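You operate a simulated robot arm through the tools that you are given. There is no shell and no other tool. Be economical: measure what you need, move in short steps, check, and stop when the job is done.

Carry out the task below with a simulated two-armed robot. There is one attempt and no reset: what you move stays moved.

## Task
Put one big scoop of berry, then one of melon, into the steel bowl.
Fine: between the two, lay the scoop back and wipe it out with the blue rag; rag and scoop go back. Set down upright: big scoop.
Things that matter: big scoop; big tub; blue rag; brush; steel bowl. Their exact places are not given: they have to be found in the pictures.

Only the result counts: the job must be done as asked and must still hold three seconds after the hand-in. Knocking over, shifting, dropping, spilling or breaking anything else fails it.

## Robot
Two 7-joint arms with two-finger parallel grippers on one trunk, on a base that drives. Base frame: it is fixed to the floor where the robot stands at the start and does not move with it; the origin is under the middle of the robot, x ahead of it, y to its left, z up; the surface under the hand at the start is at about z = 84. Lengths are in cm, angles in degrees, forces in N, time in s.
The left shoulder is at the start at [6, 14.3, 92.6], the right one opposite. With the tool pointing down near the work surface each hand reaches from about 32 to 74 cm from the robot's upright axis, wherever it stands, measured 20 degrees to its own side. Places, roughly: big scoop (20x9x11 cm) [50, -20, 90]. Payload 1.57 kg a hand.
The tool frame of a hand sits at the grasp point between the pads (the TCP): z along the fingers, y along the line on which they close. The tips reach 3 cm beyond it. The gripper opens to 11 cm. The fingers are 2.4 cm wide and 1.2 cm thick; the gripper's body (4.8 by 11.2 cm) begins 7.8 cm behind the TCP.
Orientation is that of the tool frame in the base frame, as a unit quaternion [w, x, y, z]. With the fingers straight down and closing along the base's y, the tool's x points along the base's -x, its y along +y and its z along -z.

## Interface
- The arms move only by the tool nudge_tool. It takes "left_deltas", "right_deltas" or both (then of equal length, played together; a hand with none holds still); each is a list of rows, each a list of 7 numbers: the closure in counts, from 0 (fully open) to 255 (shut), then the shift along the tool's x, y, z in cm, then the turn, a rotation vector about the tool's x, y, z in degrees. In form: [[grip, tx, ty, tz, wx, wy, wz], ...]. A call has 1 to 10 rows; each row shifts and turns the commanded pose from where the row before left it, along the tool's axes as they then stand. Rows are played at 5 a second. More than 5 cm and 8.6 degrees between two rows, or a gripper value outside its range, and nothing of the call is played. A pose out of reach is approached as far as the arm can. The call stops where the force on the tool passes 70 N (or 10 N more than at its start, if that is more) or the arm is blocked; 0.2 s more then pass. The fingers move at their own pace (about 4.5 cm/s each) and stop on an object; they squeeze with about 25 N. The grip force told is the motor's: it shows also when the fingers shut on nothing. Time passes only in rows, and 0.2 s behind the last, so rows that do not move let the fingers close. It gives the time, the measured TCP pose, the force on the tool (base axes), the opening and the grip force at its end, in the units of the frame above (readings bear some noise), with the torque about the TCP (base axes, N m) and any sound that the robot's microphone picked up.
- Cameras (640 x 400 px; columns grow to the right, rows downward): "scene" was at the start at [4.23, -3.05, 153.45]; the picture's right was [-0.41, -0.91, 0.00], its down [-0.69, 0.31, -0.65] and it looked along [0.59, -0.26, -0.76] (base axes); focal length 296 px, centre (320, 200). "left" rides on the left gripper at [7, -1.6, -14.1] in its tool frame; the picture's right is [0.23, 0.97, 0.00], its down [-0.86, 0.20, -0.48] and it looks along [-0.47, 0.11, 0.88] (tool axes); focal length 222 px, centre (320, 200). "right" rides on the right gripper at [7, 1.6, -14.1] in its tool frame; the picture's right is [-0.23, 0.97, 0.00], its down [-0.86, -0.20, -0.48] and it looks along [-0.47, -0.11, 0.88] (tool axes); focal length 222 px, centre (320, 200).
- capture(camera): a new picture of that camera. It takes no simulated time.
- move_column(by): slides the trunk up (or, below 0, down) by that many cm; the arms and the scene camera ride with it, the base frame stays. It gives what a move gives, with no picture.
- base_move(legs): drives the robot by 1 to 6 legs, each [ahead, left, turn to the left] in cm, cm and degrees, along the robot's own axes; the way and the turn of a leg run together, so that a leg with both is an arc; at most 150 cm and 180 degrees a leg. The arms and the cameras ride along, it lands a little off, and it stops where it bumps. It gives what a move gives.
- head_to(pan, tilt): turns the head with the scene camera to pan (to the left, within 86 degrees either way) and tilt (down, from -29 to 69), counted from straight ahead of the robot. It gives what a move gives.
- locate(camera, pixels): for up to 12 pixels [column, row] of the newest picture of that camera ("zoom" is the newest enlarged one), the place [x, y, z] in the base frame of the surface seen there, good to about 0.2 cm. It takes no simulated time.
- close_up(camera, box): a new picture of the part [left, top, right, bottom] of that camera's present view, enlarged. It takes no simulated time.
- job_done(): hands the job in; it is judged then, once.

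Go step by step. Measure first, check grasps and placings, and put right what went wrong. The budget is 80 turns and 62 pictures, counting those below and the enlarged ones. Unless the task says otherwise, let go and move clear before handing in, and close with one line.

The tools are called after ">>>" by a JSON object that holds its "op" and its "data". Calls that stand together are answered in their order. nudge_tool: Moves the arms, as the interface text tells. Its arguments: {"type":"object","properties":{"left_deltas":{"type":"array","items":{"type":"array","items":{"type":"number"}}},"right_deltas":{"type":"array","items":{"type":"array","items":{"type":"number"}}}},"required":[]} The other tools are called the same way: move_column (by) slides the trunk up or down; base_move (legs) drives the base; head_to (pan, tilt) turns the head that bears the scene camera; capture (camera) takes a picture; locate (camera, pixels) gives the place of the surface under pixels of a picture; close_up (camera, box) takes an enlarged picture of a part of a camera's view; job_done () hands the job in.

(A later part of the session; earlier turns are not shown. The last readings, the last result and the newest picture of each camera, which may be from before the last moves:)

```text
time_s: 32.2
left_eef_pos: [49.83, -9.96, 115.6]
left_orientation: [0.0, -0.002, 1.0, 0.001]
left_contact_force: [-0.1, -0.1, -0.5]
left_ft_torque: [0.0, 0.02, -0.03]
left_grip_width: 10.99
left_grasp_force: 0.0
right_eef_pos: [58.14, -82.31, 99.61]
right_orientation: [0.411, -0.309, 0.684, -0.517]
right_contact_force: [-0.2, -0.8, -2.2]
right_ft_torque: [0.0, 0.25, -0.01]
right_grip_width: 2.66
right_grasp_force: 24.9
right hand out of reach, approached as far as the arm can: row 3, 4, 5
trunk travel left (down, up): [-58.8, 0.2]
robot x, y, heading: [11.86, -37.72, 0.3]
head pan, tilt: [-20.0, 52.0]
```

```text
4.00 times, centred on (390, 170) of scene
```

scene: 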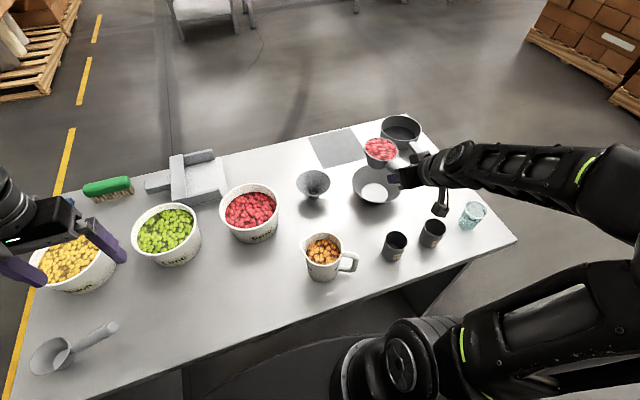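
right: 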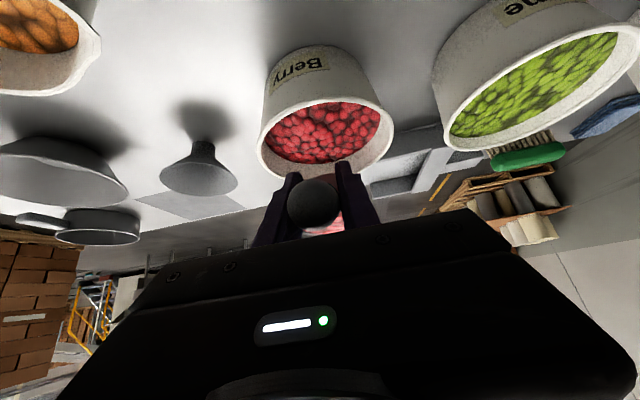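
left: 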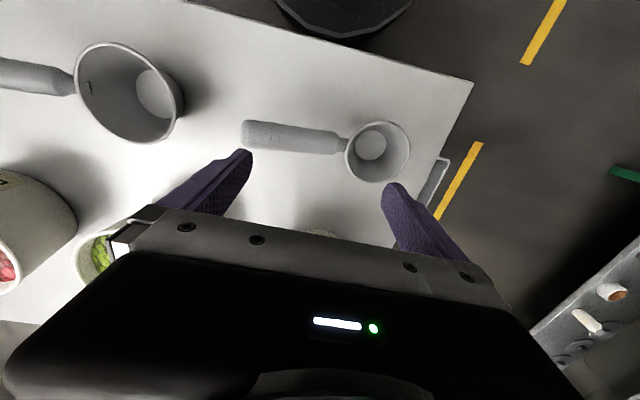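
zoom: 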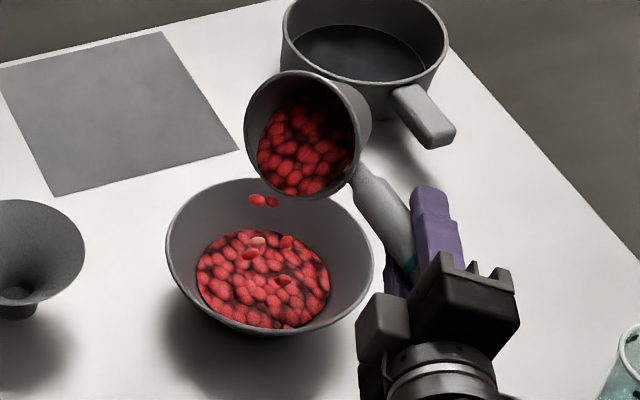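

Pouring lands in the bowl. Roll a further 45° and wait.

>>> {"op": "nudge_tool", "data": {"right_deltas": [[255, 0.04, -0.42, 0.02, 3.85, 0, -7.24], [255, 0.04, -0.42, 0.02, 3.85, 0, -7.24], [255, 0.04, -0.42, 0.02, 3.85, 0, -7.24], [255, 0.04, -0.42, 0.02, 3.85, 0, -7.24], [255, 0.04, -0.42, 0.02, 3.85, 0, -7.24], [255, 0, 0, 0, 0, 0, 0], [255, 0, 0, 0, 0, 0, 0], [255, 0, 0, 0, 0, 0, 0], [255, 0, 0, 0, 0, 0, 0], [255, 0, 0, 0, 0, 0, 0]]}}

>>> {"op": "close_up", "data": {"camera": "scene", "box": [330, 120, 450, 220]}}

```text
time_s: 34.4
left_eef_pos: [49.88, -10.14, 115.53]
left_orientation: [0.0, -0.003, 1.0, 0.0]
left_contact_force: [0.1, -0.2, 1.2]
left_ft_torque: [-0.01, 0.0, -0.01]
left_grip_width: 11.02
left_grasp_force: 0.1
right_eef_pos: [57.96, -82.45, 101.55]
right_orientation: [-0.277, 0.433, -0.46, 0.724]
right_contact_force: [0.4, -0.1, -1.7]
right_ft_torque: [-0.02, 0.15, -0.01]
right_grip_width: 2.68
right_grasp_force: 25.7
trunk travel left (down, up): [-58.8, 0.2]
robot x, y, heading: [12.43, -37.53, 0.4]
head pan, tilt: [-20.0, 52.0]
```

```text
4.00 times, centred on (390, 170) of scene
```

zoom: 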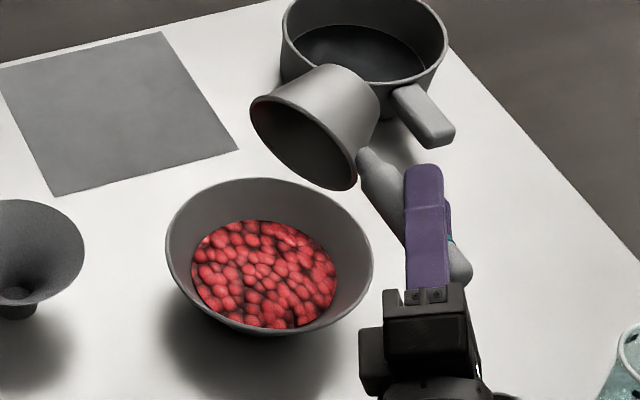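

The scoop is empty (1.7 N), all berries are in the bowl. Roll back.

>>> {"op": "nudge_tool", "data": {"right_deltas": [[255, 0, 0.42, 0, -3.85, 0, 7.24], [255, 0, 0.42, 0, -3.85, 0, 7.24], [255, 0, 0.42, 0, -3.85, 0, 7.24], [255, 0, 0.42, 0, -3.85, 0, 7.24], [255, 0, 0.42, 0, -3.85, 0, 7.24], [255, 0, 0.42, 0, -3.85, 0, 7.24], [255, 0, 0.42, 0, -3.85, 0, 7.24], [255, 0, 0.42, 0, -3.85, 0, 7.24], [255, 0, 0.42, 0, -3.85, 0, 7.24], [255, 0, 0.42, 0, -3.85, 0, 7.24]]}}

>>> {"op": "nudge_tool", "data": {"right_deltas": [[255, 0, 0.42, 0, -3.85, 0, 7.24], [255, 0, 0.42, 0, -3.85, 0, 7.24], [255, 0, 0.42, 0, -3.85, 0, 7.24], [255, 0, 0.42, 0, -3.85, 0, 7.24], [255, -1.73, 0, -1.36, 0, 7.45, 0], [255, -1.54, 0, -1.57, 0, 7.45, 0], [255, -1.32, 0, -1.76, 0, 7.45, 0]]}}

```text
time_s: 36.6
left_eef_pos: [49.91, -10.03, 115.51]
left_orientation: [0.0, -0.003, 1.0, -0.001]
left_contact_force: [-1.3, -0.4, -0.6]
left_ft_torque: [-0.03, 0.02, -0.02]
left_grip_width: 11.0
left_grasp_force: 0.2
right_eef_pos: [57.88, -81.74, 97.87]
right_orientation: [0.494, -0.145, 0.822, -0.243]
right_contact_force: [0.4, -0.6, -1.7]
right_ft_torque: [0.02, 0.17, 0.03]
right_grip_width: 2.67
right_grasp_force: 25.0
trunk travel left (down, up): [-58.8, 0.2]
robot x, y, heading: [12.05, -37.91, 0.1]
head pan, tilt: [-20.0, 52.0]
```

```text
time_s: 38.2
left_eef_pos: [49.87, -9.94, 115.54]
left_orientation: [0.0, -0.003, 1.0, 0.0]
left_contact_force: [0.3, -0.3, -0.3]
left_ft_torque: [-0.04, 0.04, 0.05]
left_grip_width: 11.01
left_grasp_force: 0.1
right_eef_pos: [56.84, -80.21, 103.78]
right_orientation: [0.338, 0.001, 0.941, -0.002]
right_contact_force: [0.9, 0.1, -1.8]
right_ft_torque: [-0.01, 0.16, 0.0]
right_grip_width: 2.65
right_grasp_force: 24.7
trunk travel left (down, up): [-58.8, 0.2]
robot x, y, heading: [12.19, -37.54, 0.3]
head pan, tilt: [-20.0, 52.0]
```

Level again. Drive back to the start place to lay the scoop down.

>>> {"op": "base_move", "data": {"legs": [[-12, 37.5, -0.3]]}}

```text
time_s: 40.7
left_eef_pos: [37.93, 27.64, 115.56]
left_orientation: [0.0, 0.002, 1.0, 0.0]
left_contact_force: [-0.1, 0.0, -0.7]
left_ft_torque: [-0.02, 0.01, -0.01]
left_grip_width: 11.0
left_grasp_force: 0.0
right_eef_pos: [44.2, -42.82, 103.85]
right_orientation: [0.34, 0.005, 0.94, -0.004]
right_contact_force: [-0.9, 1.2, -1.3]
right_ft_torque: [-0.01, 0.19, -0.02]
right_grip_width: 2.64
right_grasp_force: 24.5
trunk travel left (down, up): [-58.8, 0.2]
robot x, y, heading: [0.02, 0.3, -0.2]
head pan, tilt: [-20.0, 52.0]
```

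>>> {"op": "nudge_tool", "data": {"right_deltas": [[255, -0.85, 5, 0.7, 0, 0, 0], [255, -0.85, 4.9, 0.7, 0, 0, 0], [255, -0.85, 4.9, 0.7, 0, 0, 0], [255, 0, 0, 0, -5.4, 0, -6.4], [255, 0, 0, 0, -5.4, 0, -6.4], [255, 0, 0, 0, -5.4, 0, -6.4], [255, 0, 0, 0, -5.4, 0, -6.4], [255, 0, 0, 0, -5.4, 0, -6.4], [255, 0, 0, 0, -5.4, 0, -6.4]]}}

>>> {"op": "nudge_tool", "data": {"right_deltas": [[255, 0, 0, 0, -5.4, 0, -6.4], [255, 0, 0, 0, -5.4, 0, -6.4], [255, 0, 0, 0, -5.4, 0, -6.4], [255, 0, 0, 0, -5.4, 0, -6.4], [255, 0, 0, 0, -4.2, 0, -5]]}}

```text
refused: row 1 steps farther than a row can; nothing moved
```

```text
time_s: 41.9
left_eef_pos: [38.02, 27.58, 115.6]
left_orientation: [0.0, 0.002, 1.0, 0.0]
left_contact_force: [-0.4, -0.1, -0.6]
left_ft_torque: [0.02, 0.01, 0.01]
left_grip_width: 11.01
left_grasp_force: 0.0
right_eef_pos: [44.32, -42.78, 103.76]
right_orientation: [0.32, -0.317, 0.886, 0.115]
right_contact_force: [-0.3, -0.4, -1.8]
right_ft_torque: [-0.06, 0.18, -0.03]
right_grip_width: 2.69
right_grasp_force: 25.1
trunk travel left (down, up): [-58.8, 0.2]
robot x, y, heading: [-0.05, 0.26, -0.3]
head pan, tilt: [-20.0, 52.0]
```

Yaw is about 40° now; translate then finish the turn.

>>> {"op": "nudge_tool", "data": {"right_deltas": [[255, -2.34, 2.34, 1.94, 0, 0, 0], [255, -2.34, 2.34, 1.94, 0, 0, 0], [255, -2.34, 2.34, 1.94, 0, 0, 0], [255, -2.34, 2.34, 1.94, 0, 0, 0], [255, 0, 0, 0, -5.4, 0, -6.4], [255, 0, 0, 0, -5.4, 0, -6.4], [255, 0, 0, 0, -5.4, 0, -6.4], [255, 0, 0, 0, -5.4, 0, -6.4], [255, 0, 0, 0, -5.4, 0, -6.4], [255, 0, 0, 0, -5.4, 0, -6.4]]}}

```text
time_s: 44.1
left_eef_pos: [38.07, 27.58, 115.55]
left_orientation: [0.0, 0.003, 1.0, 0.0]
left_contact_force: [0.8, -0.5, -0.2]
left_ft_torque: [-0.06, 0.03, -0.01]
left_grip_width: 11.02
left_grasp_force: 0.0
right_eef_pos: [47.86, -27.88, 103.91]
right_orientation: [0.239, -0.662, 0.667, 0.243]
right_contact_force: [0.1, 0.4, -1.9]
right_ft_torque: [-0.18, -0.01, -0.05]
right_grip_width: 2.67
right_grasp_force: 24.9
trunk travel left (down, up): [-58.8, 0.2]
robot x, y, heading: [0.22, 0.43, -0.3]
head pan, tilt: [-20.0, 52.0]
```

Pose matches the pick pose, 13.2 cm above. Lower 12.3 and look.

>>> {"op": "nudge_tool", "data": {"right_deltas": [[255, 1.6, 0.3, 1.92, 0, 0, 0], [255, 1.6, 0, 1.92, 0, 0, 0], [255, 1.6, 0, 1.92, 0, 0, 0], [255, 1.6, 0, 1.92, 0, 0, 0], [255, 1.47, 0, 1.76, 0, 0, 0]]}}

>>> {"op": "head_to", "data": {"pan": -25, "tilt": 55}}

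>>> {"op": "capture", "data": {"camera": "scene"}}

```text
time_s: 45.3
left_eef_pos: [38.01, 27.46, 115.64]
left_orientation: [-0.001, 0.002, 1.0, 0.0]
left_contact_force: [0.1, 0.0, -0.2]
left_ft_torque: [0.0, 0.01, -0.01]
left_grip_width: 11.01
left_grasp_force: 0.0
right_eef_pos: [47.45, -27.78, 91.41]
right_orientation: [0.24, -0.661, 0.668, 0.242]
right_contact_force: [-0.1, 1.1, -2.1]
right_ft_torque: [-0.18, 0.01, 0.02]
right_grip_width: 2.67
right_grasp_force: 25.4
trunk travel left (down, up): [-58.8, 0.2]
robot x, y, heading: [0.13, 0.54, -0.2]
head pan, tilt: [-20.0, 52.0]
```

```text
time_s: 45.9
left_eef_pos: [37.94, 27.55, 115.54]
left_orientation: [0.0, 0.002, 1.0, 0.0]
left_contact_force: [-0.3, 1.3, 0.9]
left_ft_torque: [-0.01, -0.04, -0.01]
left_grip_width: 10.99
left_grasp_force: 0.0
right_eef_pos: [47.41, -27.79, 91.55]
right_orientation: [0.24, -0.662, 0.668, 0.242]
right_contact_force: [-0.5, 0.6, -2.2]
right_ft_torque: [-0.18, -0.01, 0.0]
right_grip_width: 2.65
right_grasp_force: 24.8
trunk travel left (down, up): [-58.8, 0.2]
robot x, y, heading: [-0.01, 0.63, -0.2]
head pan, tilt: [-25.0, 55.0]
```

```text
31 pictures are left
```

scene: 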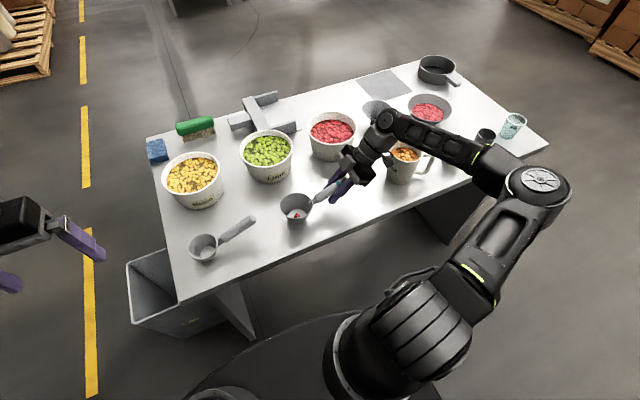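

There's red residue inside the scoop (297,215). Lower to contact in small steps and zoom.

>>> {"op": "nudge_tool", "data": {"right_deltas": [[255, 0.26, 0, 0.31, 0, 0, 0], [255, 0.16, 0, 0.19, 0, 0, 0], [255, 0.06, 0, 0.08, 0, 0, 0], [255, 0, 0, 0, 0, 0, 0]]}}

>>> {"op": "close_up", "data": {"camera": "scene", "box": [260, 170, 380, 250]}}

>>> {"op": "locate", "data": {"camera": "zoom", "pixels": [[105, 200], [260, 195], [190, 137], [185, 270], [190, 235]]}}

```text
time_s: 46.9
left_eef_pos: [37.96, 27.48, 115.6]
left_orientation: [0.0, 0.002, 1.0, -0.001]
left_contact_force: [-0.6, -0.3, 0.8]
left_ft_torque: [0.03, 0.01, 0.0]
left_grip_width: 11.0
left_grasp_force: 0.0
right_eef_pos: [47.36, -27.86, 90.8]
right_orientation: [0.239, -0.662, 0.668, 0.242]
right_contact_force: [-0.4, 0.9, -1.0]
right_ft_torque: [-0.18, -0.01, 0.05]
right_grip_width: 2.66
right_grasp_force: 24.9
trunk travel left (down, up): [-58.8, 0.2]
robot x, y, heading: [0.07, 0.23, -0.2]
head pan, tilt: [-25.0, 55.0]
```

```text
5.00 times, centred on (320, 210) of scene
```

zoom: 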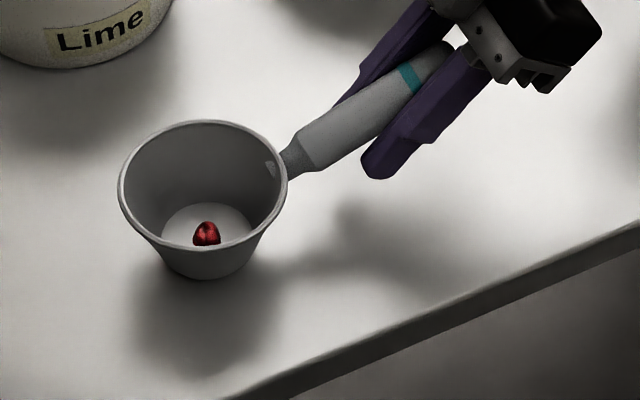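

```text
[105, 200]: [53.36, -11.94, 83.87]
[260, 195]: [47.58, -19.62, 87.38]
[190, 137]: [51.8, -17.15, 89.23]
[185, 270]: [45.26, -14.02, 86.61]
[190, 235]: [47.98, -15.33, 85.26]
```

One red lump is left in the scoop, it stands on the table. Lower the last 0.1 cm, open, and back the hand out along the fingers.

>>> {"op": "nudge_tool", "data": {"right_deltas": [[255, 0.07, 0, 0.08, 0, 0, 0], [150, 0, 0, 0, 0, 0, 0], [60, 0, 0, 0, 0, 0, 0], [0, 0, 0, 0, 0, 0, 0], [0, 0, 0, 0, 0, 0, 0], [0, 0, 0, -2, 0, 0, 0], [0, 0, 0, -4, 0, 0, 0], [0, -1.2, 0, -4, 0, 0, 0], [0, -1.2, 0, -2, 0, 0, 0]]}}

>>> {"op": "close_up", "data": {"camera": "scene", "box": [260, 170, 380, 250]}}

>>> {"op": "locate", "data": {"camera": "zoom", "pixels": [[122, 190], [284, 170], [200, 124], [200, 248], [300, 155], [350, 120], [440, 65]]}}

```text
time_s: 48.9
left_eef_pos: [37.94, 27.57, 115.63]
left_orientation: [0.0, 0.002, 1.0, 0.0]
left_contact_force: [0.0, -0.6, -0.1]
left_ft_torque: [0.0, 0.0, 0.01]
left_grip_width: 10.99
left_grasp_force: 0.0
right_eef_pos: [47.36, -33.76, 101.23]
right_orientation: [0.24, -0.661, 0.668, 0.242]
right_contact_force: [0.0, -0.3, 0.5]
right_ft_torque: [0.03, 0.0, 0.01]
right_grip_width: 10.98
right_grasp_force: 0.2
trunk travel left (down, up): [-58.8, 0.2]
robot x, y, heading: [-0.08, 0.4, -0.3]
head pan, tilt: [-25.0, 55.0]
```

```text
5.00 times, centred on (320, 210) of scene
```

zoom: 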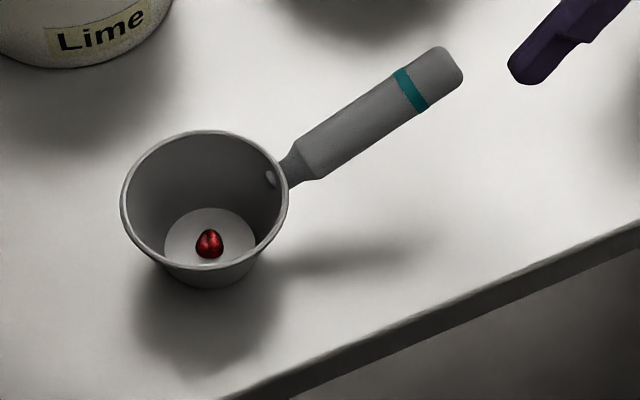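

```text
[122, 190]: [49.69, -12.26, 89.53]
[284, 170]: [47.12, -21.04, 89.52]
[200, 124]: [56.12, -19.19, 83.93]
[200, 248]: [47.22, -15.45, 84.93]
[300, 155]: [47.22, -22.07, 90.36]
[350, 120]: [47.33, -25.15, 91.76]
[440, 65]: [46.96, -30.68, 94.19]
```

The scoop stands upright at its old spot with a berry remnant inside. Raise the right hand and drive ahead so that the left hand reaches the rag.

>>> {"op": "nudge_tool", "data": {"right_deltas": [[0, -2, 0, -2.4, 0, 0, 0], [0, -2, 0, -2.4, 0, 0, 0]]}}

>>> {"op": "base_move", "data": {"legs": [[15.5, 2, 0.3]]}}

>>> {"op": "head_to", "data": {"pan": 8, "tilt": 48}}

>>> {"op": "capture", "data": {"camera": "scene"}}

```text
time_s: 49.5
left_eef_pos: [37.88, 27.74, 115.61]
left_orientation: [0.0, 0.004, 1.0, -0.001]
left_contact_force: [-0.3, 0.5, -0.1]
left_ft_torque: [-0.02, -0.02, -0.02]
left_grip_width: 10.99
left_grasp_force: 0.0
right_eef_pos: [47.12, -32.95, 107.57]
right_orientation: [0.244, -0.662, 0.668, 0.236]
right_contact_force: [1.3, 0.2, 0.3]
right_ft_torque: [-0.01, 0.02, -0.01]
right_grip_width: 11.03
right_grasp_force: 0.1
right hand out of reach, approached as far as the arm can: row 2
trunk travel left (down, up): [-58.8, 0.2]
robot x, y, heading: [-0.05, 0.6, -0.4]
head pan, tilt: [-25.0, 55.0]
```

```text
time_s: 51.1
left_eef_pos: [52.79, 28.79, 115.54]
left_orientation: [0.001, 0.002, 1.0, 0.0]
left_contact_force: [-0.9, 0.1, -0.7]
left_ft_torque: [0.06, -0.04, -0.03]
left_grip_width: 11.01
left_grasp_force: 0.1
right_eef_pos: [62.11, -31.93, 107.34]
right_orientation: [0.243, -0.661, 0.67, 0.237]
right_contact_force: [0.2, -0.2, 0.5]
right_ft_torque: [0.0, -0.02, -0.01]
right_grip_width: 10.99
right_grasp_force: 0.0
trunk travel left (down, up): [-58.8, 0.2]
robot x, y, heading: [14.55, 1.76, -0.4]
head pan, tilt: [-25.0, 55.0]
stopped in leg 1: the robot was blocked; the commanded pose is now the measured one
```

```text
time_s: 52.1
left_eef_pos: [52.87, 28.82, 115.47]
left_orientation: [0.0, 0.004, 1.0, 0.001]
left_contact_force: [-0.3, -0.5, -0.3]
left_ft_torque: [-0.01, 0.0, -0.01]
left_grip_width: 11.01
left_grasp_force: 0.0
right_eef_pos: [62.04, -31.69, 107.33]
right_orientation: [0.243, -0.661, 0.67, 0.236]
right_contact_force: [-0.4, -0.2, 0.5]
right_ft_torque: [0.0, 0.0, -0.02]
right_grip_width: 11.0
right_grasp_force: 0.1
trunk travel left (down, up): [-58.8, 0.2]
robot x, y, heading: [14.9, 1.93, -0.2]
head pan, tilt: [8.0, 48.0]
```

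```text
28 pictures are left
```

scene: 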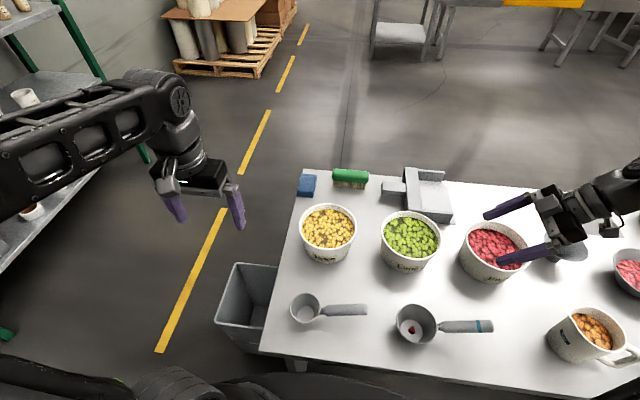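

The robot bumped lightly at x≈14.6. I back off slightly and zoom on the rag, also checking that nothing shifted.

>>> {"op": "base_move", "data": {"legs": [[-0.8, 0, 0.2]]}}

>>> {"op": "close_up", "data": {"camera": "scene", "box": [280, 155, 380, 225]}}

>>> {"op": "locate", "data": {"camera": "zoom", "pixels": [[125, 130], [230, 130], [220, 215], [105, 220], [215, 250], [110, 255], [160, 175], [340, 170], [560, 165], [220, 180], [270, 270], [420, 290]]}}

>>> {"op": "locate", "data": {"camera": "scene", "pixels": [[411, 331], [397, 322], [437, 322], [330, 228], [491, 245], [600, 335], [264, 352]]}}

```text
time_s: 52.8
left_eef_pos: [51.85, 28.97, 115.54]
left_orientation: [0.0, 0.0, 1.0, 0.0]
left_contact_force: [0.4, -0.3, -0.4]
left_ft_torque: [0.0, -0.03, -0.01]
left_grip_width: 10.99
left_grasp_force: 0.1
right_eef_pos: [61.51, -31.66, 107.38]
right_orientation: [0.242, -0.662, 0.669, 0.236]
right_contact_force: [0.9, -0.4, -0.6]
right_ft_torque: [-0.01, -0.01, 0.04]
right_grip_width: 10.98
right_grasp_force: 0.0
trunk travel left (down, up): [-58.8, 0.2]
robot x, y, heading: [14.48, 1.86, -0.3]
head pan, tilt: [8.0, 48.0]
```

```text
5.71 times, centred on (330, 190) of scene
```

zoom: 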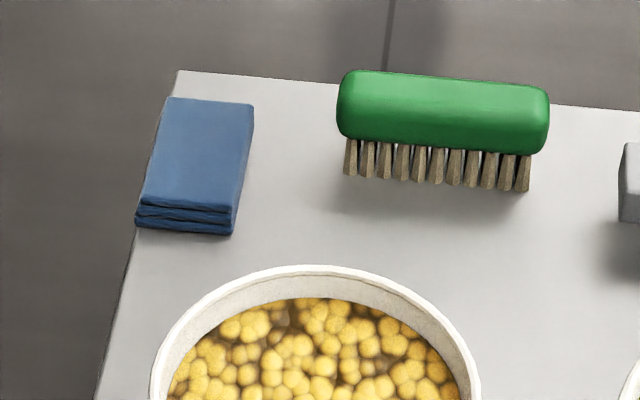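

```text
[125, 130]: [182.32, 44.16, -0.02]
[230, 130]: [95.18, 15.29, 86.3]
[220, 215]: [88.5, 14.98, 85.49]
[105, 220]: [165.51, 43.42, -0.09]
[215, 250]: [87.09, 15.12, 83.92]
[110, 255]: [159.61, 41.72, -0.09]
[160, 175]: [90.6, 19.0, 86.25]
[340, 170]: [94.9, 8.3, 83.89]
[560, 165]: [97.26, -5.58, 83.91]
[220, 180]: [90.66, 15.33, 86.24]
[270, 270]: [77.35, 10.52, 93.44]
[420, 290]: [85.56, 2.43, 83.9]
```

```text
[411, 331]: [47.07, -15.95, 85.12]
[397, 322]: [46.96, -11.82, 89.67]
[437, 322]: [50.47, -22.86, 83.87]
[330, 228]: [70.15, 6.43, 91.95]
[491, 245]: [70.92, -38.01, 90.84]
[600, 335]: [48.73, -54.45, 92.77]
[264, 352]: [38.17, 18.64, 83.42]
```

Nothing shifted. Rag: x 88.5–97.5, y≈14.6–19.7, top 86.25. I swing the left hand over it with a 22° forward lean.

>>> {"op": "nudge_tool", "data": {"left_deltas": [[40, 0, 0, 0, 0, -7.33, 0], [40, 0, 0, 0, 0, -7.33, 0], [40, 0, 0, 0, 0, -7.33, 0], [40, -3, -1.48, 3.45, 0, 0, 0], [40, -3, -1.48, 3.45, 0, 0, 0], [40, -3, -1.48, 3.45, 0, 0, 0], [40, -3, -1.48, 3.45, 0, 0, 0], [40, -3, -1.48, 3.45, 0, 0, 0], [40, -3, -1.48, 3.45, 0, 0, 0], [40, -3, -1.48, 3.45, 0, 0, 0]]}}

>>> {"op": "capture", "data": {"camera": "left"}}

```text
time_s: 55.0
left_eef_pos: [80.45, 18.83, 100.88]
left_orientation: [0.19, 0.001, 0.982, 0.0]
left_contact_force: [-0.8, 0.8, -0.4]
left_ft_torque: [-0.01, 0.02, 0.01]
left_grip_width: 9.29
left_grasp_force: 0.1
right_eef_pos: [61.56, -31.59, 107.41]
right_orientation: [0.242, -0.662, 0.668, 0.238]
right_contact_force: [-0.3, 0.2, -0.8]
right_ft_torque: [0.01, 0.0, -0.02]
right_grip_width: 11.0
right_grasp_force: 0.1
trunk travel left (down, up): [-58.8, 0.2]
robot x, y, heading: [13.75, 1.88, -0.7]
head pan, tilt: [8.0, 48.0]
```

```text
26 pictures are left
```

left: 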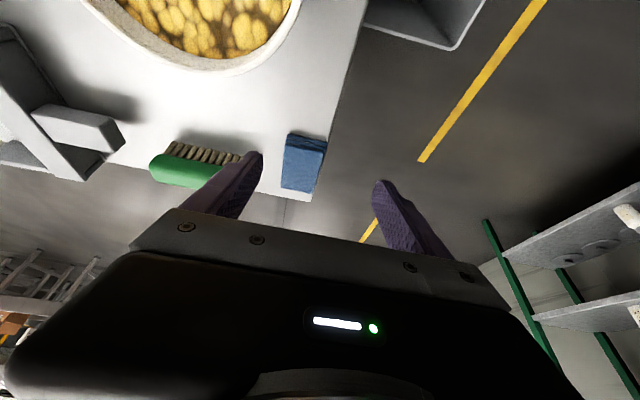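

>>> {"op": "nudge_tool", "data": {"left_deltas": [[40, -1.6, -0.9, 1.7, 0, 0, 0], [40, -1.6, -0.9, 1.7, 0, 0, 0], [40, 0, 0, 3, 0, 0, 0], [40, 0, 0, 3, 0, 0, 0], [40, 0, 0, 3, 0, 0, 0]]}}

>>> {"op": "capture", "data": {"camera": "left"}}

>>> {"op": "close_up", "data": {"camera": "scene", "box": [280, 130, 400, 220]}}

```text
time_s: 56.2
left_eef_pos: [88.19, 16.81, 90.71]
left_orientation: [0.191, 0.001, 0.982, 0.0]
left_contact_force: [0.3, -0.1, 0.1]
left_ft_torque: [0.0, 0.03, -0.02]
left_grip_width: 9.28
left_grasp_force: 0.1
right_eef_pos: [61.3, -31.61, 107.31]
right_orientation: [0.241, -0.662, 0.668, 0.238]
right_contact_force: [-0.4, 0.0, -0.2]
right_ft_torque: [-0.01, -0.01, 0.01]
right_grip_width: 11.01
right_grasp_force: 0.0
trunk travel left (down, up): [-58.8, 0.2]
robot x, y, heading: [14.37, 1.96, -0.1]
head pan, tilt: [8.0, 48.0]
```

```text
25 pictures are left
```

left: 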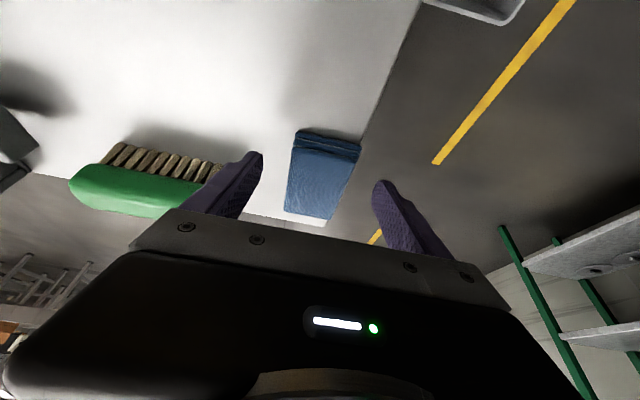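

```text
4.44 times, centred on (340, 175) of scene
```

zoom: 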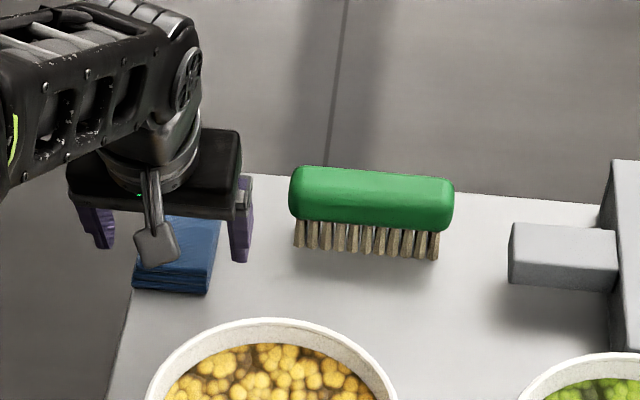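

Rag lies centred between the fingers. Descend 2.9 cm and close.

>>> {"op": "nudge_tool", "data": {"left_deltas": [[40, 0, 0.2, 2, 0, 0, 0], [40, 0, 0, 0.9, 0, 0, 0], [120, 0, 0, 0, 0, 0, 0], [255, 0, 0, 0, 0, 0, 0], [255, 0, 0, 0, 0, 0, 0], [255, 0, 0, 0, 0, 0, 0], [255, 0, 0, 0, 0, 0, 0]]}}

>>> {"op": "capture", "data": {"camera": "left"}}

```text
time_s: 57.8
left_eef_pos: [89.27, 17.05, 88.16]
left_orientation: [0.19, 0.001, 0.982, -0.001]
left_contact_force: [-0.2, -0.1, -0.3]
left_ft_torque: [0.0, -0.01, 0.0]
left_grip_width: 5.88
left_grasp_force: 25.5
right_eef_pos: [61.43, -31.51, 107.36]
right_orientation: [0.242, -0.662, 0.668, 0.237]
right_contact_force: [0.0, -0.3, 0.3]
right_ft_torque: [-0.03, -0.04, 0.01]
right_grip_width: 11.02
right_grasp_force: 0.1
trunk travel left (down, up): [-58.8, 0.2]
robot x, y, heading: [14.29, 1.73, -0.3]
head pan, tilt: [8.0, 48.0]
```

```text
23 pictures are left
```

left: 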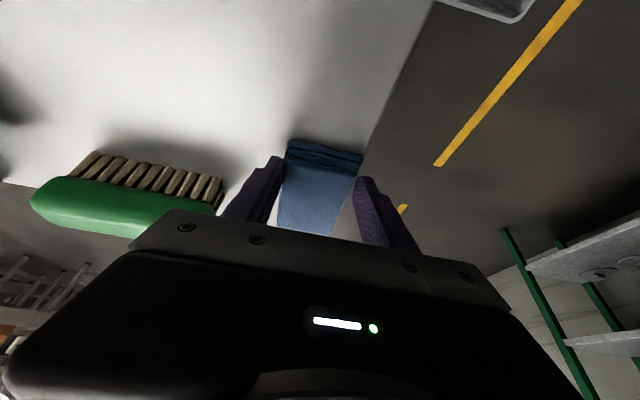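

Rag held at 5.88 cm. Lift and retract over the melon tub.

>>> {"op": "nudge_tool", "data": {"left_deltas": [[255, -1, 0, -2.6, 0, 0, 0], [255, -1.6, 0, -4, 0, 0, 0], [255, -1.7, 0, -4.3, 0, 0, 0], [255, 3.7, 1, -2.7, 0, 0, 0], [255, 4, 1, -2.2, 0, 0, 0], [255, 4.17, 0, -1.69, 0, 0, 0], [255, 4.17, 0, -1.69, 0, 0, 0], [255, 4.17, 0, -1.69, 0, 0, 0], [255, 4.17, 0, -1.69, 0, 0, 0]]}}

>>> {"op": "capture", "data": {"camera": "scene"}}

```text
time_s: 59.8
left_eef_pos: [61.92, 19.03, 101.25]
left_orientation: [0.191, 0.001, 0.982, 0.0]
left_contact_force: [-0.5, 0.2, -1.0]
left_ft_torque: [-0.01, -0.03, -0.01]
left_grip_width: 5.9
left_grasp_force: 25.2
right_eef_pos: [61.29, -31.48, 107.44]
right_orientation: [0.243, -0.662, 0.668, 0.236]
right_contact_force: [-0.6, 0.8, -0.1]
right_ft_torque: [-0.05, 0.01, -0.01]
right_grip_width: 11.0
right_grasp_force: 0.1
trunk travel left (down, up): [-58.8, 0.2]
robot x, y, heading: [14.41, 1.75, -0.1]
head pan, tilt: [8.0, 48.0]
```

```text
22 pictures are left
```

scene: 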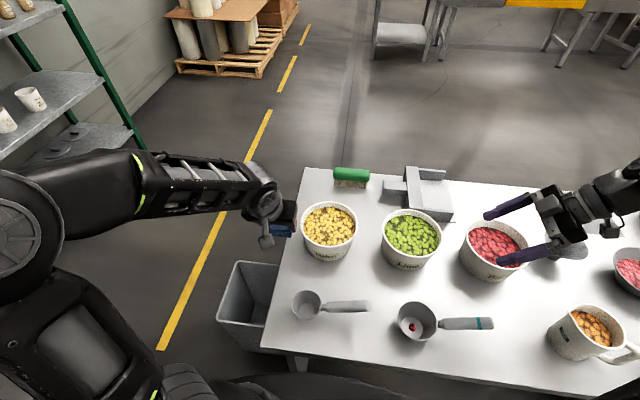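

Rag is in hand at (285,228). Drive back/right for a comfortable wiping stance, straighten the hand and spin it 90°.

>>> {"op": "base_move", "data": {"legs": [[-9, -15, 0]]}}

>>> {"op": "nudge_tool", "data": {"left_deltas": [[255, 0, 0, 0, 0, 7.33, 0], [255, 0, 0, 0, 0, 7.33, 0], [255, 0, 0, 0, 0, 7.33, 0], [255, 0, 0, 0, 0, 0, -8.2], [255, 0, 0, 0, 0, 0, -8.2], [255, 0, 0, 0, 0, 0, -8.2], [255, 0, 0, 0, 0, 0, -8.2], [255, 0, 0, 0, 0, 0, -8.2], [255, 0, 0, 0, 0, 0, -8.2]]}}

>>> {"op": "nudge_tool", "data": {"left_deltas": [[255, 0, 0, 0, 0, 0, -8.2], [255, 0, 0, 0, 0, 0, -8.2], [255, 0, 0, 0, 0, 0, -8.2], [255, 0, 0, 0, 0, 0, -8.2], [255, 0, 0, 0, 0, 0, -8]]}}

```text
time_s: 61.3
left_eef_pos: [52.96, 3.47, 101.29]
left_orientation: [0.19, 0.003, 0.982, 0.0]
left_contact_force: [0.1, 0.8, -1.3]
left_ft_torque: [0.02, 0.01, 0.0]
left_grip_width: 5.89
left_grasp_force: 25.0
right_eef_pos: [52.28, -46.93, 107.36]
right_orientation: [0.243, -0.661, 0.669, 0.237]
right_contact_force: [0.3, 0.3, 1.1]
right_ft_torque: [0.04, -0.04, -0.02]
right_grip_width: 10.99
right_grasp_force: 0.0
trunk travel left (down, up): [-58.8, 0.2]
robot x, y, heading: [4.97, -13.84, -0.2]
head pan, tilt: [8.0, 48.0]
```

```text
time_s: 63.3
left_eef_pos: [53.06, 3.63, 101.26]
left_orientation: [0.0, -0.416, 0.91, 0.0]
left_contact_force: [-0.2, -0.3, -0.2]
left_ft_torque: [-0.02, 0.01, 0.01]
left_grip_width: 5.91
left_grasp_force: 25.0
right_eef_pos: [52.29, -46.8, 107.38]
right_orientation: [0.242, -0.661, 0.669, 0.236]
right_contact_force: [0.0, 0.6, 0.2]
right_ft_torque: [0.01, 0.02, 0.0]
right_grip_width: 11.01
right_grasp_force: 0.1
trunk travel left (down, up): [-58.8, 0.2]
robot x, y, heading: [4.81, -13.38, -0.0]
head pan, tilt: [8.0, 48.0]
```

```text
time_s: 64.5
left_eef_pos: [52.98, 3.58, 101.26]
left_orientation: [0.0, -0.707, 0.708, 0.0]
left_contact_force: [0.8, 0.7, 0.4]
left_ft_torque: [-0.04, 0.02, 0.02]
left_grip_width: 5.88
left_grasp_force: 25.8
right_eef_pos: [52.18, -46.81, 107.25]
right_orientation: [0.243, -0.661, 0.669, 0.236]
right_contact_force: [-0.1, -0.6, 0.2]
right_ft_torque: [-0.02, 0.01, -0.01]
right_grip_width: 11.03
right_grasp_force: 0.1
trunk travel left (down, up): [-58.8, 0.2]
robot x, y, heading: [5.25, -13.61, -0.2]
head pan, tilt: [8.0, 48.0]
```

Yaw is exactly +90°. Move over the scoop and lean the hand 40° so that the rag's free end points down.

>>> {"op": "nudge_tool", "data": {"left_deltas": [[255, 4.5, 0.92, -0.5, 0, 0, 0], [255, 4.5, 0.92, -0.5, 0, 0, 0], [255, 4.5, 0.92, -0.5, 0, 0, 0], [255, 4.5, 0.92, 0, 0, 0, 0], [255, 4.5, 0.92, 0, 0, 0, 0], [255, 0, 0, 0, 0, 8, 0], [255, 0, 0, 0, 0, 8, 0], [255, 0, 0, 0, 0, 8, 0], [255, 0, 0, 0, 0, 8, 0], [255, 0, 0, 0, 0, 8, 0]]}}

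>>> {"op": "head_to", "data": {"pan": 0, "tilt": 58}}

>>> {"op": "capture", "data": {"camera": "scene"}}

```text
time_s: 66.7
left_eef_pos: [48.4, -18.76, 102.83]
left_orientation: [-0.243, -0.664, 0.665, -0.242]
left_contact_force: [-0.7, -0.2, -1.1]
left_ft_torque: [0.01, 0.01, -0.01]
left_grip_width: 5.9
left_grasp_force: 24.8
right_eef_pos: [52.32, -46.76, 107.4]
right_orientation: [0.242, -0.661, 0.669, 0.236]
right_contact_force: [0.1, 0.0, 0.6]
right_ft_torque: [-0.02, -0.02, -0.04]
right_grip_width: 10.99
right_grasp_force: 0.1
trunk travel left (down, up): [-58.8, 0.2]
robot x, y, heading: [5.16, -13.19, -0.1]
head pan, tilt: [8.0, 48.0]
```

```text
time_s: 67.4
left_eef_pos: [48.39, -18.81, 102.77]
left_orientation: [-0.243, -0.663, 0.666, -0.24]
left_contact_force: [0.9, 0.5, 0.1]
left_ft_torque: [0.0, -0.02, -0.01]
left_grip_width: 5.87
left_grasp_force: 25.3
right_eef_pos: [52.31, -46.95, 107.33]
right_orientation: [0.243, -0.661, 0.669, 0.237]
right_contact_force: [0.3, -0.1, -0.3]
right_ft_torque: [-0.03, 0.0, 0.02]
right_grip_width: 11.0
right_grasp_force: 0.1
trunk travel left (down, up): [-58.8, 0.2]
robot x, y, heading: [5.16, -13.21, -0.5]
head pan, tilt: [0.0, 58.0]
```

```text
21 pictures are left
```

scene: 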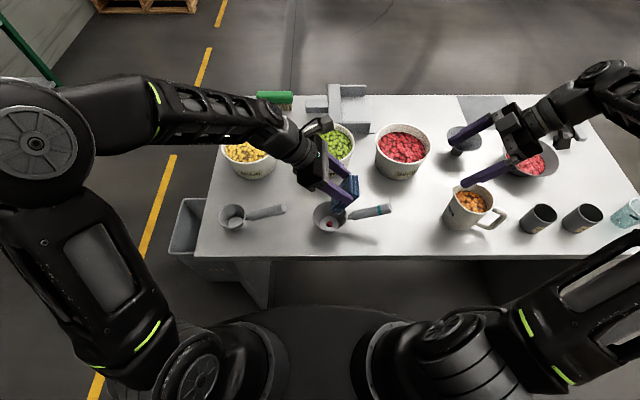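

Lean worked. Zoom to measure the rag's tip relative to the cup.

>>> {"op": "close_up", "data": {"camera": "scene", "box": [290, 150, 410, 240]}}

>>> {"op": "locate", "data": {"camera": "zoom", "pixels": [[355, 155], [310, 155], [300, 210], [345, 265], [320, 230], [280, 250], [330, 190], [225, 390], [130, 360], [245, 290], [265, 265], [230, 265]]}}

```text
4.44 times, centred on (350, 195) of scene
```

zoom: 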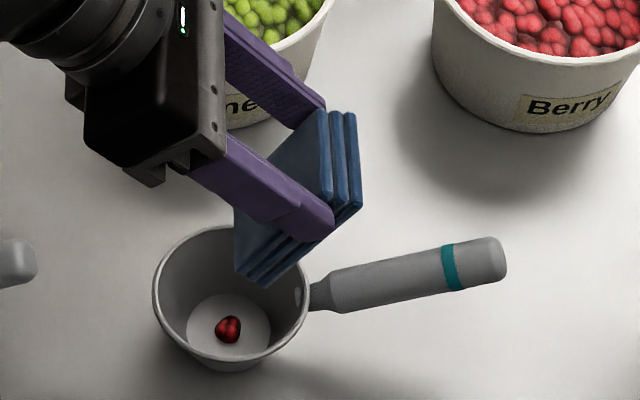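

```text
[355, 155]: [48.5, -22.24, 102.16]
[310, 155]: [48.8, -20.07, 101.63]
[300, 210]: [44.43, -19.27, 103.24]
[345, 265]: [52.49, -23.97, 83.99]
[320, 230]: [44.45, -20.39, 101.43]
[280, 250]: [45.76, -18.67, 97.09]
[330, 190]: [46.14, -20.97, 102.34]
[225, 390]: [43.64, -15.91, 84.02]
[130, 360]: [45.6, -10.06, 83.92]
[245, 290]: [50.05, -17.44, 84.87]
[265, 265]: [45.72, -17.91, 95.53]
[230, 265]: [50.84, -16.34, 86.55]
```

Rag's lower end is at about (48.6,-17,95), well aligned with the cup (48.4,-16.7). Lower 7 cm into it.

>>> {"op": "nudge_tool", "data": {"left_deltas": [[255, -1.25, 0.07, 1.13, 0, 0, 0], [255, -1.25, 0.07, 1.13, 0, 0, 0], [255, -1.25, 0.06, 1.12, 0, 0, 0], [255, -0.64, 0, 0.77, 0, 0, 0], [255, -0.64, 0, 0.77, 0, 0, 0]]}}

>>> {"op": "close_up", "data": {"camera": "scene", "box": [290, 150, 410, 240]}}

```text
time_s: 68.6
left_eef_pos: [48.04, -18.32, 95.95]
left_orientation: [-0.242, -0.662, 0.666, -0.243]
left_contact_force: [2.5, -4.6, 27.0]
left_ft_torque: [-0.17, 0.38, 0.02]
left_grip_width: 5.96
left_grasp_force: 24.9
right_eef_pos: [52.17, -46.9, 107.46]
right_orientation: [0.244, -0.661, 0.669, 0.237]
right_contact_force: [0.1, 0.0, -0.4]
right_ft_torque: [0.0, 0.01, -0.01]
right_grip_width: 10.97
right_grasp_force: 0.0
trunk travel left (down, up): [-58.8, 0.2]
robot x, y, heading: [4.84, -13.37, -0.2]
head pan, tilt: [0.0, 58.0]
```

```text
4.44 times, centred on (350, 195) of scene
```

zoom: 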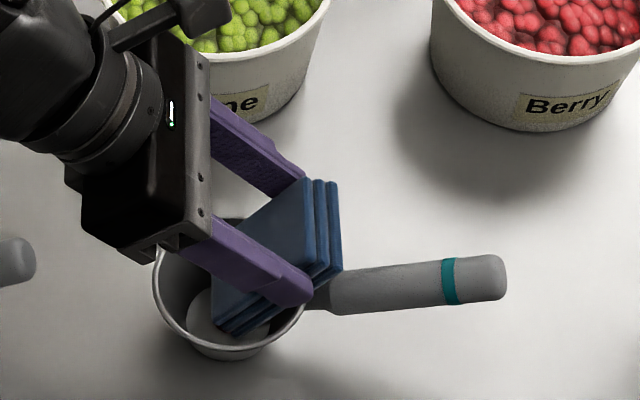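

The rag is in the cup, pressing with 27 N. Ease up slightly and make wiping strokes.

>>> {"op": "nudge_tool", "data": {"left_deltas": [[255, 0.22, 0, -0.27, 0, 0, 0], [255, 0, 0.6, 0, 0, 0, 0], [255, 0, -0.6, 0, 0, 0, 0], [255, 0, -0.6, 0, 0, 0, 0], [255, 0, 0.6, 0, 0, 0, 0], [255, -0.6, 0, -0.5, 0, 0, 0], [255, 0.6, 0, 0.5, 0, 0, 0], [255, 0.4, 0, 0.35, 0, 0, 0], [255, -0.4, 0, -0.35, 0, 0, 0]]}}

>>> {"op": "nudge_tool", "data": {"left_deltas": [[255, 0, 0, 0, -3.8, 0, -4.6], [255, 0, 0, 0, -3.8, 0, -4.6], [255, 0, 0, 0, 3.8, 0, 4.6], [255, 0, 0, 0, 3.8, 0, 4.6], [255, 0, 0, 0, 3.8, 0, 4.6], [255, 0, 0, 0, 3.8, 0, 4.6], [255, 0, 0, 0, -3.8, 0, -4.6], [255, 0, 0, 0, -3.8, 0, -4.6], [255, 0.3, 0, -0.4, 0, 0, 0], [255, 1.9, 0, -2.3, 0, 0, 0]]}}

>>> {"op": "nudge_tool", "data": {"left_deltas": [[255, 1.9, 0, -2.3, 0, 0, 0], [255, 1.9, 0, -2.3, 0, 0, 0], [255, 1.9, 0, -2.3, 0, 0, 0]]}}

>>> {"op": "close_up", "data": {"camera": "scene", "box": [290, 150, 410, 240]}}

```text
time_s: 70.6
left_eef_pos: [48.22, -18.15, 96.11]
left_orientation: [-0.243, -0.663, 0.666, -0.241]
left_contact_force: [-0.3, -0.2, -0.2]
left_ft_torque: [-0.01, 0.02, 0.04]
left_grip_width: 5.91
left_grasp_force: 25.4
right_eef_pos: [52.19, -46.68, 107.29]
right_orientation: [0.242, -0.661, 0.669, 0.236]
right_contact_force: [0.1, -0.3, 0.8]
right_ft_torque: [-0.01, 0.03, -0.03]
right_grip_width: 11.0
right_grasp_force: 0.0
trunk travel left (down, up): [-58.8, 0.2]
robot x, y, heading: [5.19, -13.76, -0.2]
head pan, tilt: [0.0, 58.0]
```

```text
time_s: 72.8
left_eef_pos: [47.98, -18.13, 99.59]
left_orientation: [-0.243, -0.663, 0.665, -0.241]
left_contact_force: [0.3, -0.1, 0.3]
left_ft_torque: [0.01, -0.01, -0.01]
left_grip_width: 5.87
left_grasp_force: 25.2
right_eef_pos: [52.13, -46.93, 107.51]
right_orientation: [0.242, -0.662, 0.669, 0.237]
right_contact_force: [-0.1, 0.6, 0.4]
right_ft_torque: [0.0, 0.0, -0.02]
right_grip_width: 11.02
right_grasp_force: 0.0
trunk travel left (down, up): [-58.8, 0.2]
robot x, y, heading: [4.9, -13.48, -0.3]
head pan, tilt: [0.0, 58.0]
```

```text
time_s: 73.6
left_eef_pos: [48.11, -17.91, 108.57]
left_orientation: [-0.243, -0.663, 0.666, -0.241]
left_contact_force: [0.6, -0.2, -0.4]
left_ft_torque: [0.01, -0.05, -0.01]
left_grip_width: 5.87
left_grasp_force: 25.2
right_eef_pos: [52.11, -46.88, 107.24]
right_orientation: [0.242, -0.662, 0.669, 0.236]
right_contact_force: [-0.5, 0.0, 0.4]
right_ft_torque: [0.0, -0.03, 0.02]
right_grip_width: 10.99
right_grasp_force: 0.0
trunk travel left (down, up): [-58.8, 0.2]
robot x, y, heading: [4.94, -13.05, -0.1]
head pan, tilt: [0.0, 58.0]
```

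```text
4.44 times, centred on (350, 195) of scene
```

zoom: 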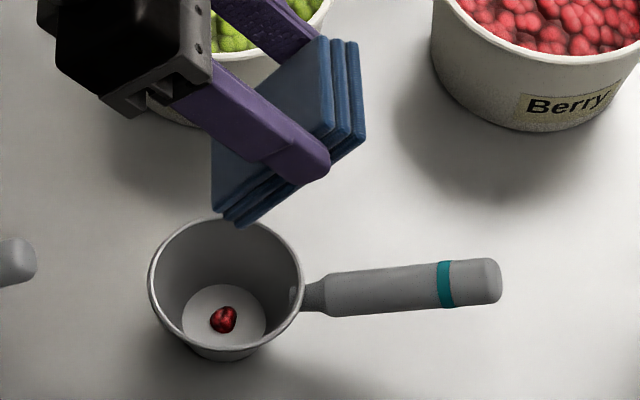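

The remnant is still there; the rag seemingly stopped on the cup wall above it. I measure the rag's end exactly.

>>> {"op": "locate", "data": {"camera": "zoom", "pixels": [[238, 222], [228, 216], [216, 205], [216, 160], [235, 215], [224, 320], [223, 310], [152, 270], [298, 285], [222, 222], [320, 42], [355, 45]]}}

>>> {"op": "capture", "data": {"camera": "left"}}

```text
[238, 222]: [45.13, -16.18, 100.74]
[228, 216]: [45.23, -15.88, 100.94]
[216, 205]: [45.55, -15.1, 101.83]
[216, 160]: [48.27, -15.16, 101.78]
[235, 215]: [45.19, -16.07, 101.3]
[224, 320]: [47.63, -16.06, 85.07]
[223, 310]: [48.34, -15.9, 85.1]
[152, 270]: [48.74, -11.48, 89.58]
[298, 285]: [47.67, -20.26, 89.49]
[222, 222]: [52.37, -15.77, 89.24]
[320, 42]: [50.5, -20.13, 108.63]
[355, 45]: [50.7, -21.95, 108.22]
```

```text
17 pictures are left
```

left: 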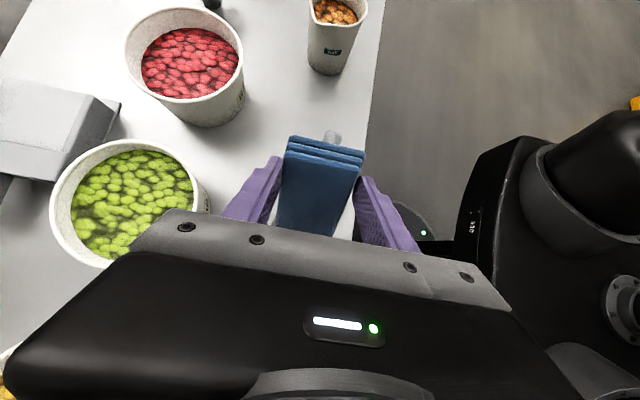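

Rag's lowest edge is about 8 cm under the TCP and 5.9 wide, so it jams on the cone wall. I turn the rag in its plane by 32° so that a corner goes to the bottom, shift accordingly, and lower.

>>> {"op": "nudge_tool", "data": {"left_deltas": [[255, -0.23, 1.6, -0.2, 0, 0, 0], [255, -0.23, 1.6, -0.2, 0, 0, 0], [255, 0, 0, 0, 3, 0, 7.4], [255, 0, 0, 0, 3, 0, 7.4], [255, 0, 0, 0, 3, 0, 7.4], [255, 0, 0, 0, 3, 0, 7.4], [255, -2.07, 1.87, 2.86, 0, 0, 0], [255, -2.07, 1.87, 2.86, 0, 0, 0]]}}

>>> {"op": "close_up", "data": {"camera": "scene", "box": [290, 150, 410, 240]}}

>>> {"op": "locate", "data": {"camera": "zoom", "pixels": [[152, 270], [298, 285], [222, 320], [230, 280], [225, 260], [240, 270]]}}

```text
time_s: 75.4
left_eef_pos: [44.95, -17.33, 100.68]
left_orientation: [-0.103, -0.493, 0.784, -0.362]
left_contact_force: [0.7, -0.8, -0.5]
left_ft_torque: [-0.02, 0.01, 0.03]
left_grip_width: 5.91
left_grasp_force: 24.9
right_eef_pos: [52.21, -46.85, 107.41]
right_orientation: [0.243, -0.661, 0.67, 0.236]
right_contact_force: [0.5, 0.7, 0.1]
right_ft_torque: [0.02, 0.01, 0.01]
right_grip_width: 11.02
right_grasp_force: 0.1
trunk travel left (down, up): [-58.8, 0.2]
robot x, y, heading: [4.97, -13.25, -0.4]
head pan, tilt: [0.0, 58.0]
```

```text
4.44 times, centred on (350, 195) of scene
```

zoom: 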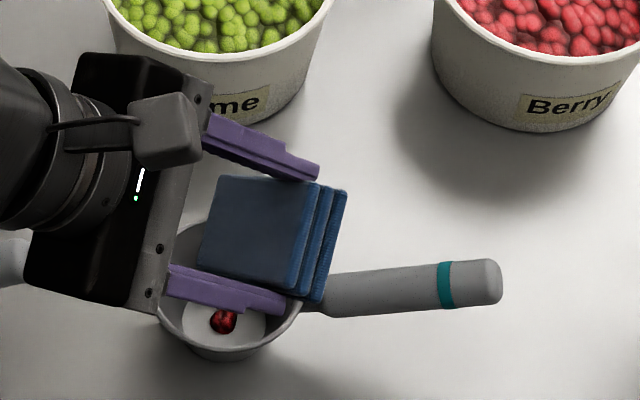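

```text
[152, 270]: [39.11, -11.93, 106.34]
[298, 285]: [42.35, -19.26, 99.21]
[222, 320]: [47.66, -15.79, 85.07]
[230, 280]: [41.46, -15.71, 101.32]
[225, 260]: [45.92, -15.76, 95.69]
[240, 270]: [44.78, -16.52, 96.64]
```

Corner enters over the cup. Lower 5 cm more, gently.

>>> {"op": "nudge_tool", "data": {"left_deltas": [[255, -1.04, 0.94, 1.43, 0, 0, 0], [255, -0.78, 0.7, 1.07, 0, 0, 0], [255, -0.26, 0.23, 0.36, 0, 0, 0], [255, -0.26, 0.23, 0.36, 0, 0, 0], [255, -0.26, 0.23, 0.36, 0, 0, 0]]}}

>>> {"op": "close_up", "data": {"camera": "scene", "box": [290, 150, 410, 240]}}

```text
time_s: 76.6
left_eef_pos: [45.01, -17.41, 95.81]
left_orientation: [-0.102, -0.491, 0.785, -0.364]
left_contact_force: [-1.9, 3.1, 19.4]
left_ft_torque: [0.15, -0.45, -0.01]
left_grip_width: 5.91
left_grasp_force: 25.2
right_eef_pos: [52.22, -46.68, 107.44]
right_orientation: [0.243, -0.662, 0.669, 0.237]
right_contact_force: [-0.4, 0.1, -0.4]
right_ft_torque: [0.0, 0.02, 0.03]
right_grip_width: 11.01
right_grasp_force: 0.1
trunk travel left (down, up): [-58.8, 0.2]
robot x, y, heading: [4.88, -13.68, -0.5]
head pan, tilt: [0.0, 58.0]
```

```text
4.44 times, centred on (350, 195) of scene
```

zoom: 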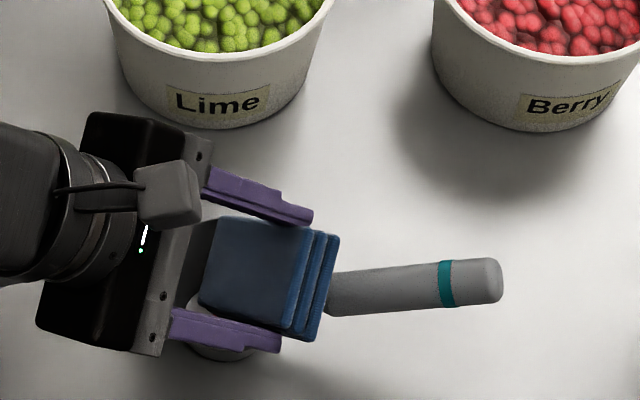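

Contact of 19 N deep in the cup. Wipe in this contact with strokes along x and y, then look.

>>> {"op": "nudge_tool", "data": {"left_deltas": [[255, -0.4, -0.68, 0.16, 0, 0, 0], [255, 0.4, 0.68, -0.16, 0, 0, 0], [255, 0.4, 0.68, -0.16, 0, 0, 0], [255, -0.4, -0.68, 0.16, 0, 0, 0], [255, -0.56, 0.2, -0.54, 0, 0, 0], [255, 0.56, -0.2, 0.54, 0, 0, 0], [255, -0.56, 0.2, -0.54, 0, 0, 0], [255, 0.56, -0.2, 0.54, 0, 0, 0], [255, -0.4, -0.68, 0.16, 0, 0, 0], [255, 0.4, 0.68, -0.16, 0, 0, 0]]}}

>>> {"op": "nudge_tool", "data": {"left_deltas": [[255, 2.07, -1.87, -2.86, 0, 0, 0], [255, 2.07, -1.87, -2.86, 0, 0, 0], [255, 2.07, -1.87, -2.86, 0, 0, 0]]}}

>>> {"op": "close_up", "data": {"camera": "scene", "box": [290, 150, 410, 240]}}

```text
time_s: 78.8
left_eef_pos: [44.97, -17.22, 95.62]
left_orientation: [-0.104, -0.492, 0.784, -0.363]
left_contact_force: [0.8, -0.2, 0.6]
left_ft_torque: [0.0, -0.01, 0.0]
left_grip_width: 5.89
left_grasp_force: 25.0
right_eef_pos: [52.25, -46.86, 107.42]
right_orientation: [0.243, -0.661, 0.669, 0.237]
right_contact_force: [-0.3, 0.2, -0.1]
right_ft_torque: [-0.01, -0.04, 0.02]
right_grip_width: 11.0
right_grasp_force: 0.1
trunk travel left (down, up): [-58.8, 0.2]
robot x, y, heading: [5.32, -13.49, -0.5]
head pan, tilt: [0.0, 58.0]
```

```text
time_s: 79.6
left_eef_pos: [44.87, -17.49, 107.61]
left_orientation: [-0.103, -0.492, 0.785, -0.362]
left_contact_force: [0.1, 0.8, -0.6]
left_ft_torque: [-0.03, 0.0, -0.03]
left_grip_width: 5.91
left_grasp_force: 24.7
right_eef_pos: [52.21, -46.77, 107.42]
right_orientation: [0.242, -0.662, 0.669, 0.236]
right_contact_force: [-0.5, 0.2, 0.1]
right_ft_torque: [-0.02, -0.01, -0.03]
right_grip_width: 10.98
right_grasp_force: 0.0
trunk travel left (down, up): [-58.8, 0.2]
robot x, y, heading: [4.89, -13.55, -0.4]
head pan, tilt: [0.0, 58.0]
```

```text
4.44 times, centred on (350, 195) of scene
```

zoom: 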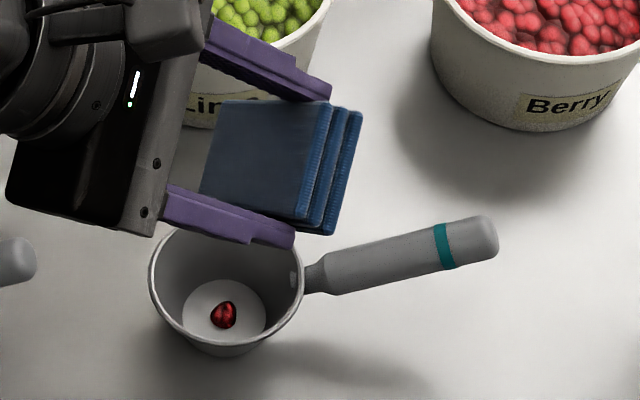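

Residue remains and the scoop just moved along with the rag, so I'll hold the handle with the right hand while wiping. Measure the handle and cup now.

>>> {"op": "locate", "data": {"camera": "zoom", "pixels": [[345, 270], [400, 257], [445, 243], [485, 235], [152, 270], [303, 270], [226, 352], [224, 315], [205, 190], [200, 190], [320, 235], [240, 320]]}}

```text
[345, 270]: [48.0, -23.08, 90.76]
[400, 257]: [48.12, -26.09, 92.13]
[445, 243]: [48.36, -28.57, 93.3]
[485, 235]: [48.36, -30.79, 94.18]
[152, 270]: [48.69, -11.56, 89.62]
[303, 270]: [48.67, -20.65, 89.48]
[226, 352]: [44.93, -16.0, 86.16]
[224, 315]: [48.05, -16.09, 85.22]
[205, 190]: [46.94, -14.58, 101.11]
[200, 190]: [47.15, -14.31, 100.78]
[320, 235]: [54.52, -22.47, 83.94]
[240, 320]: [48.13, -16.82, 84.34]
```

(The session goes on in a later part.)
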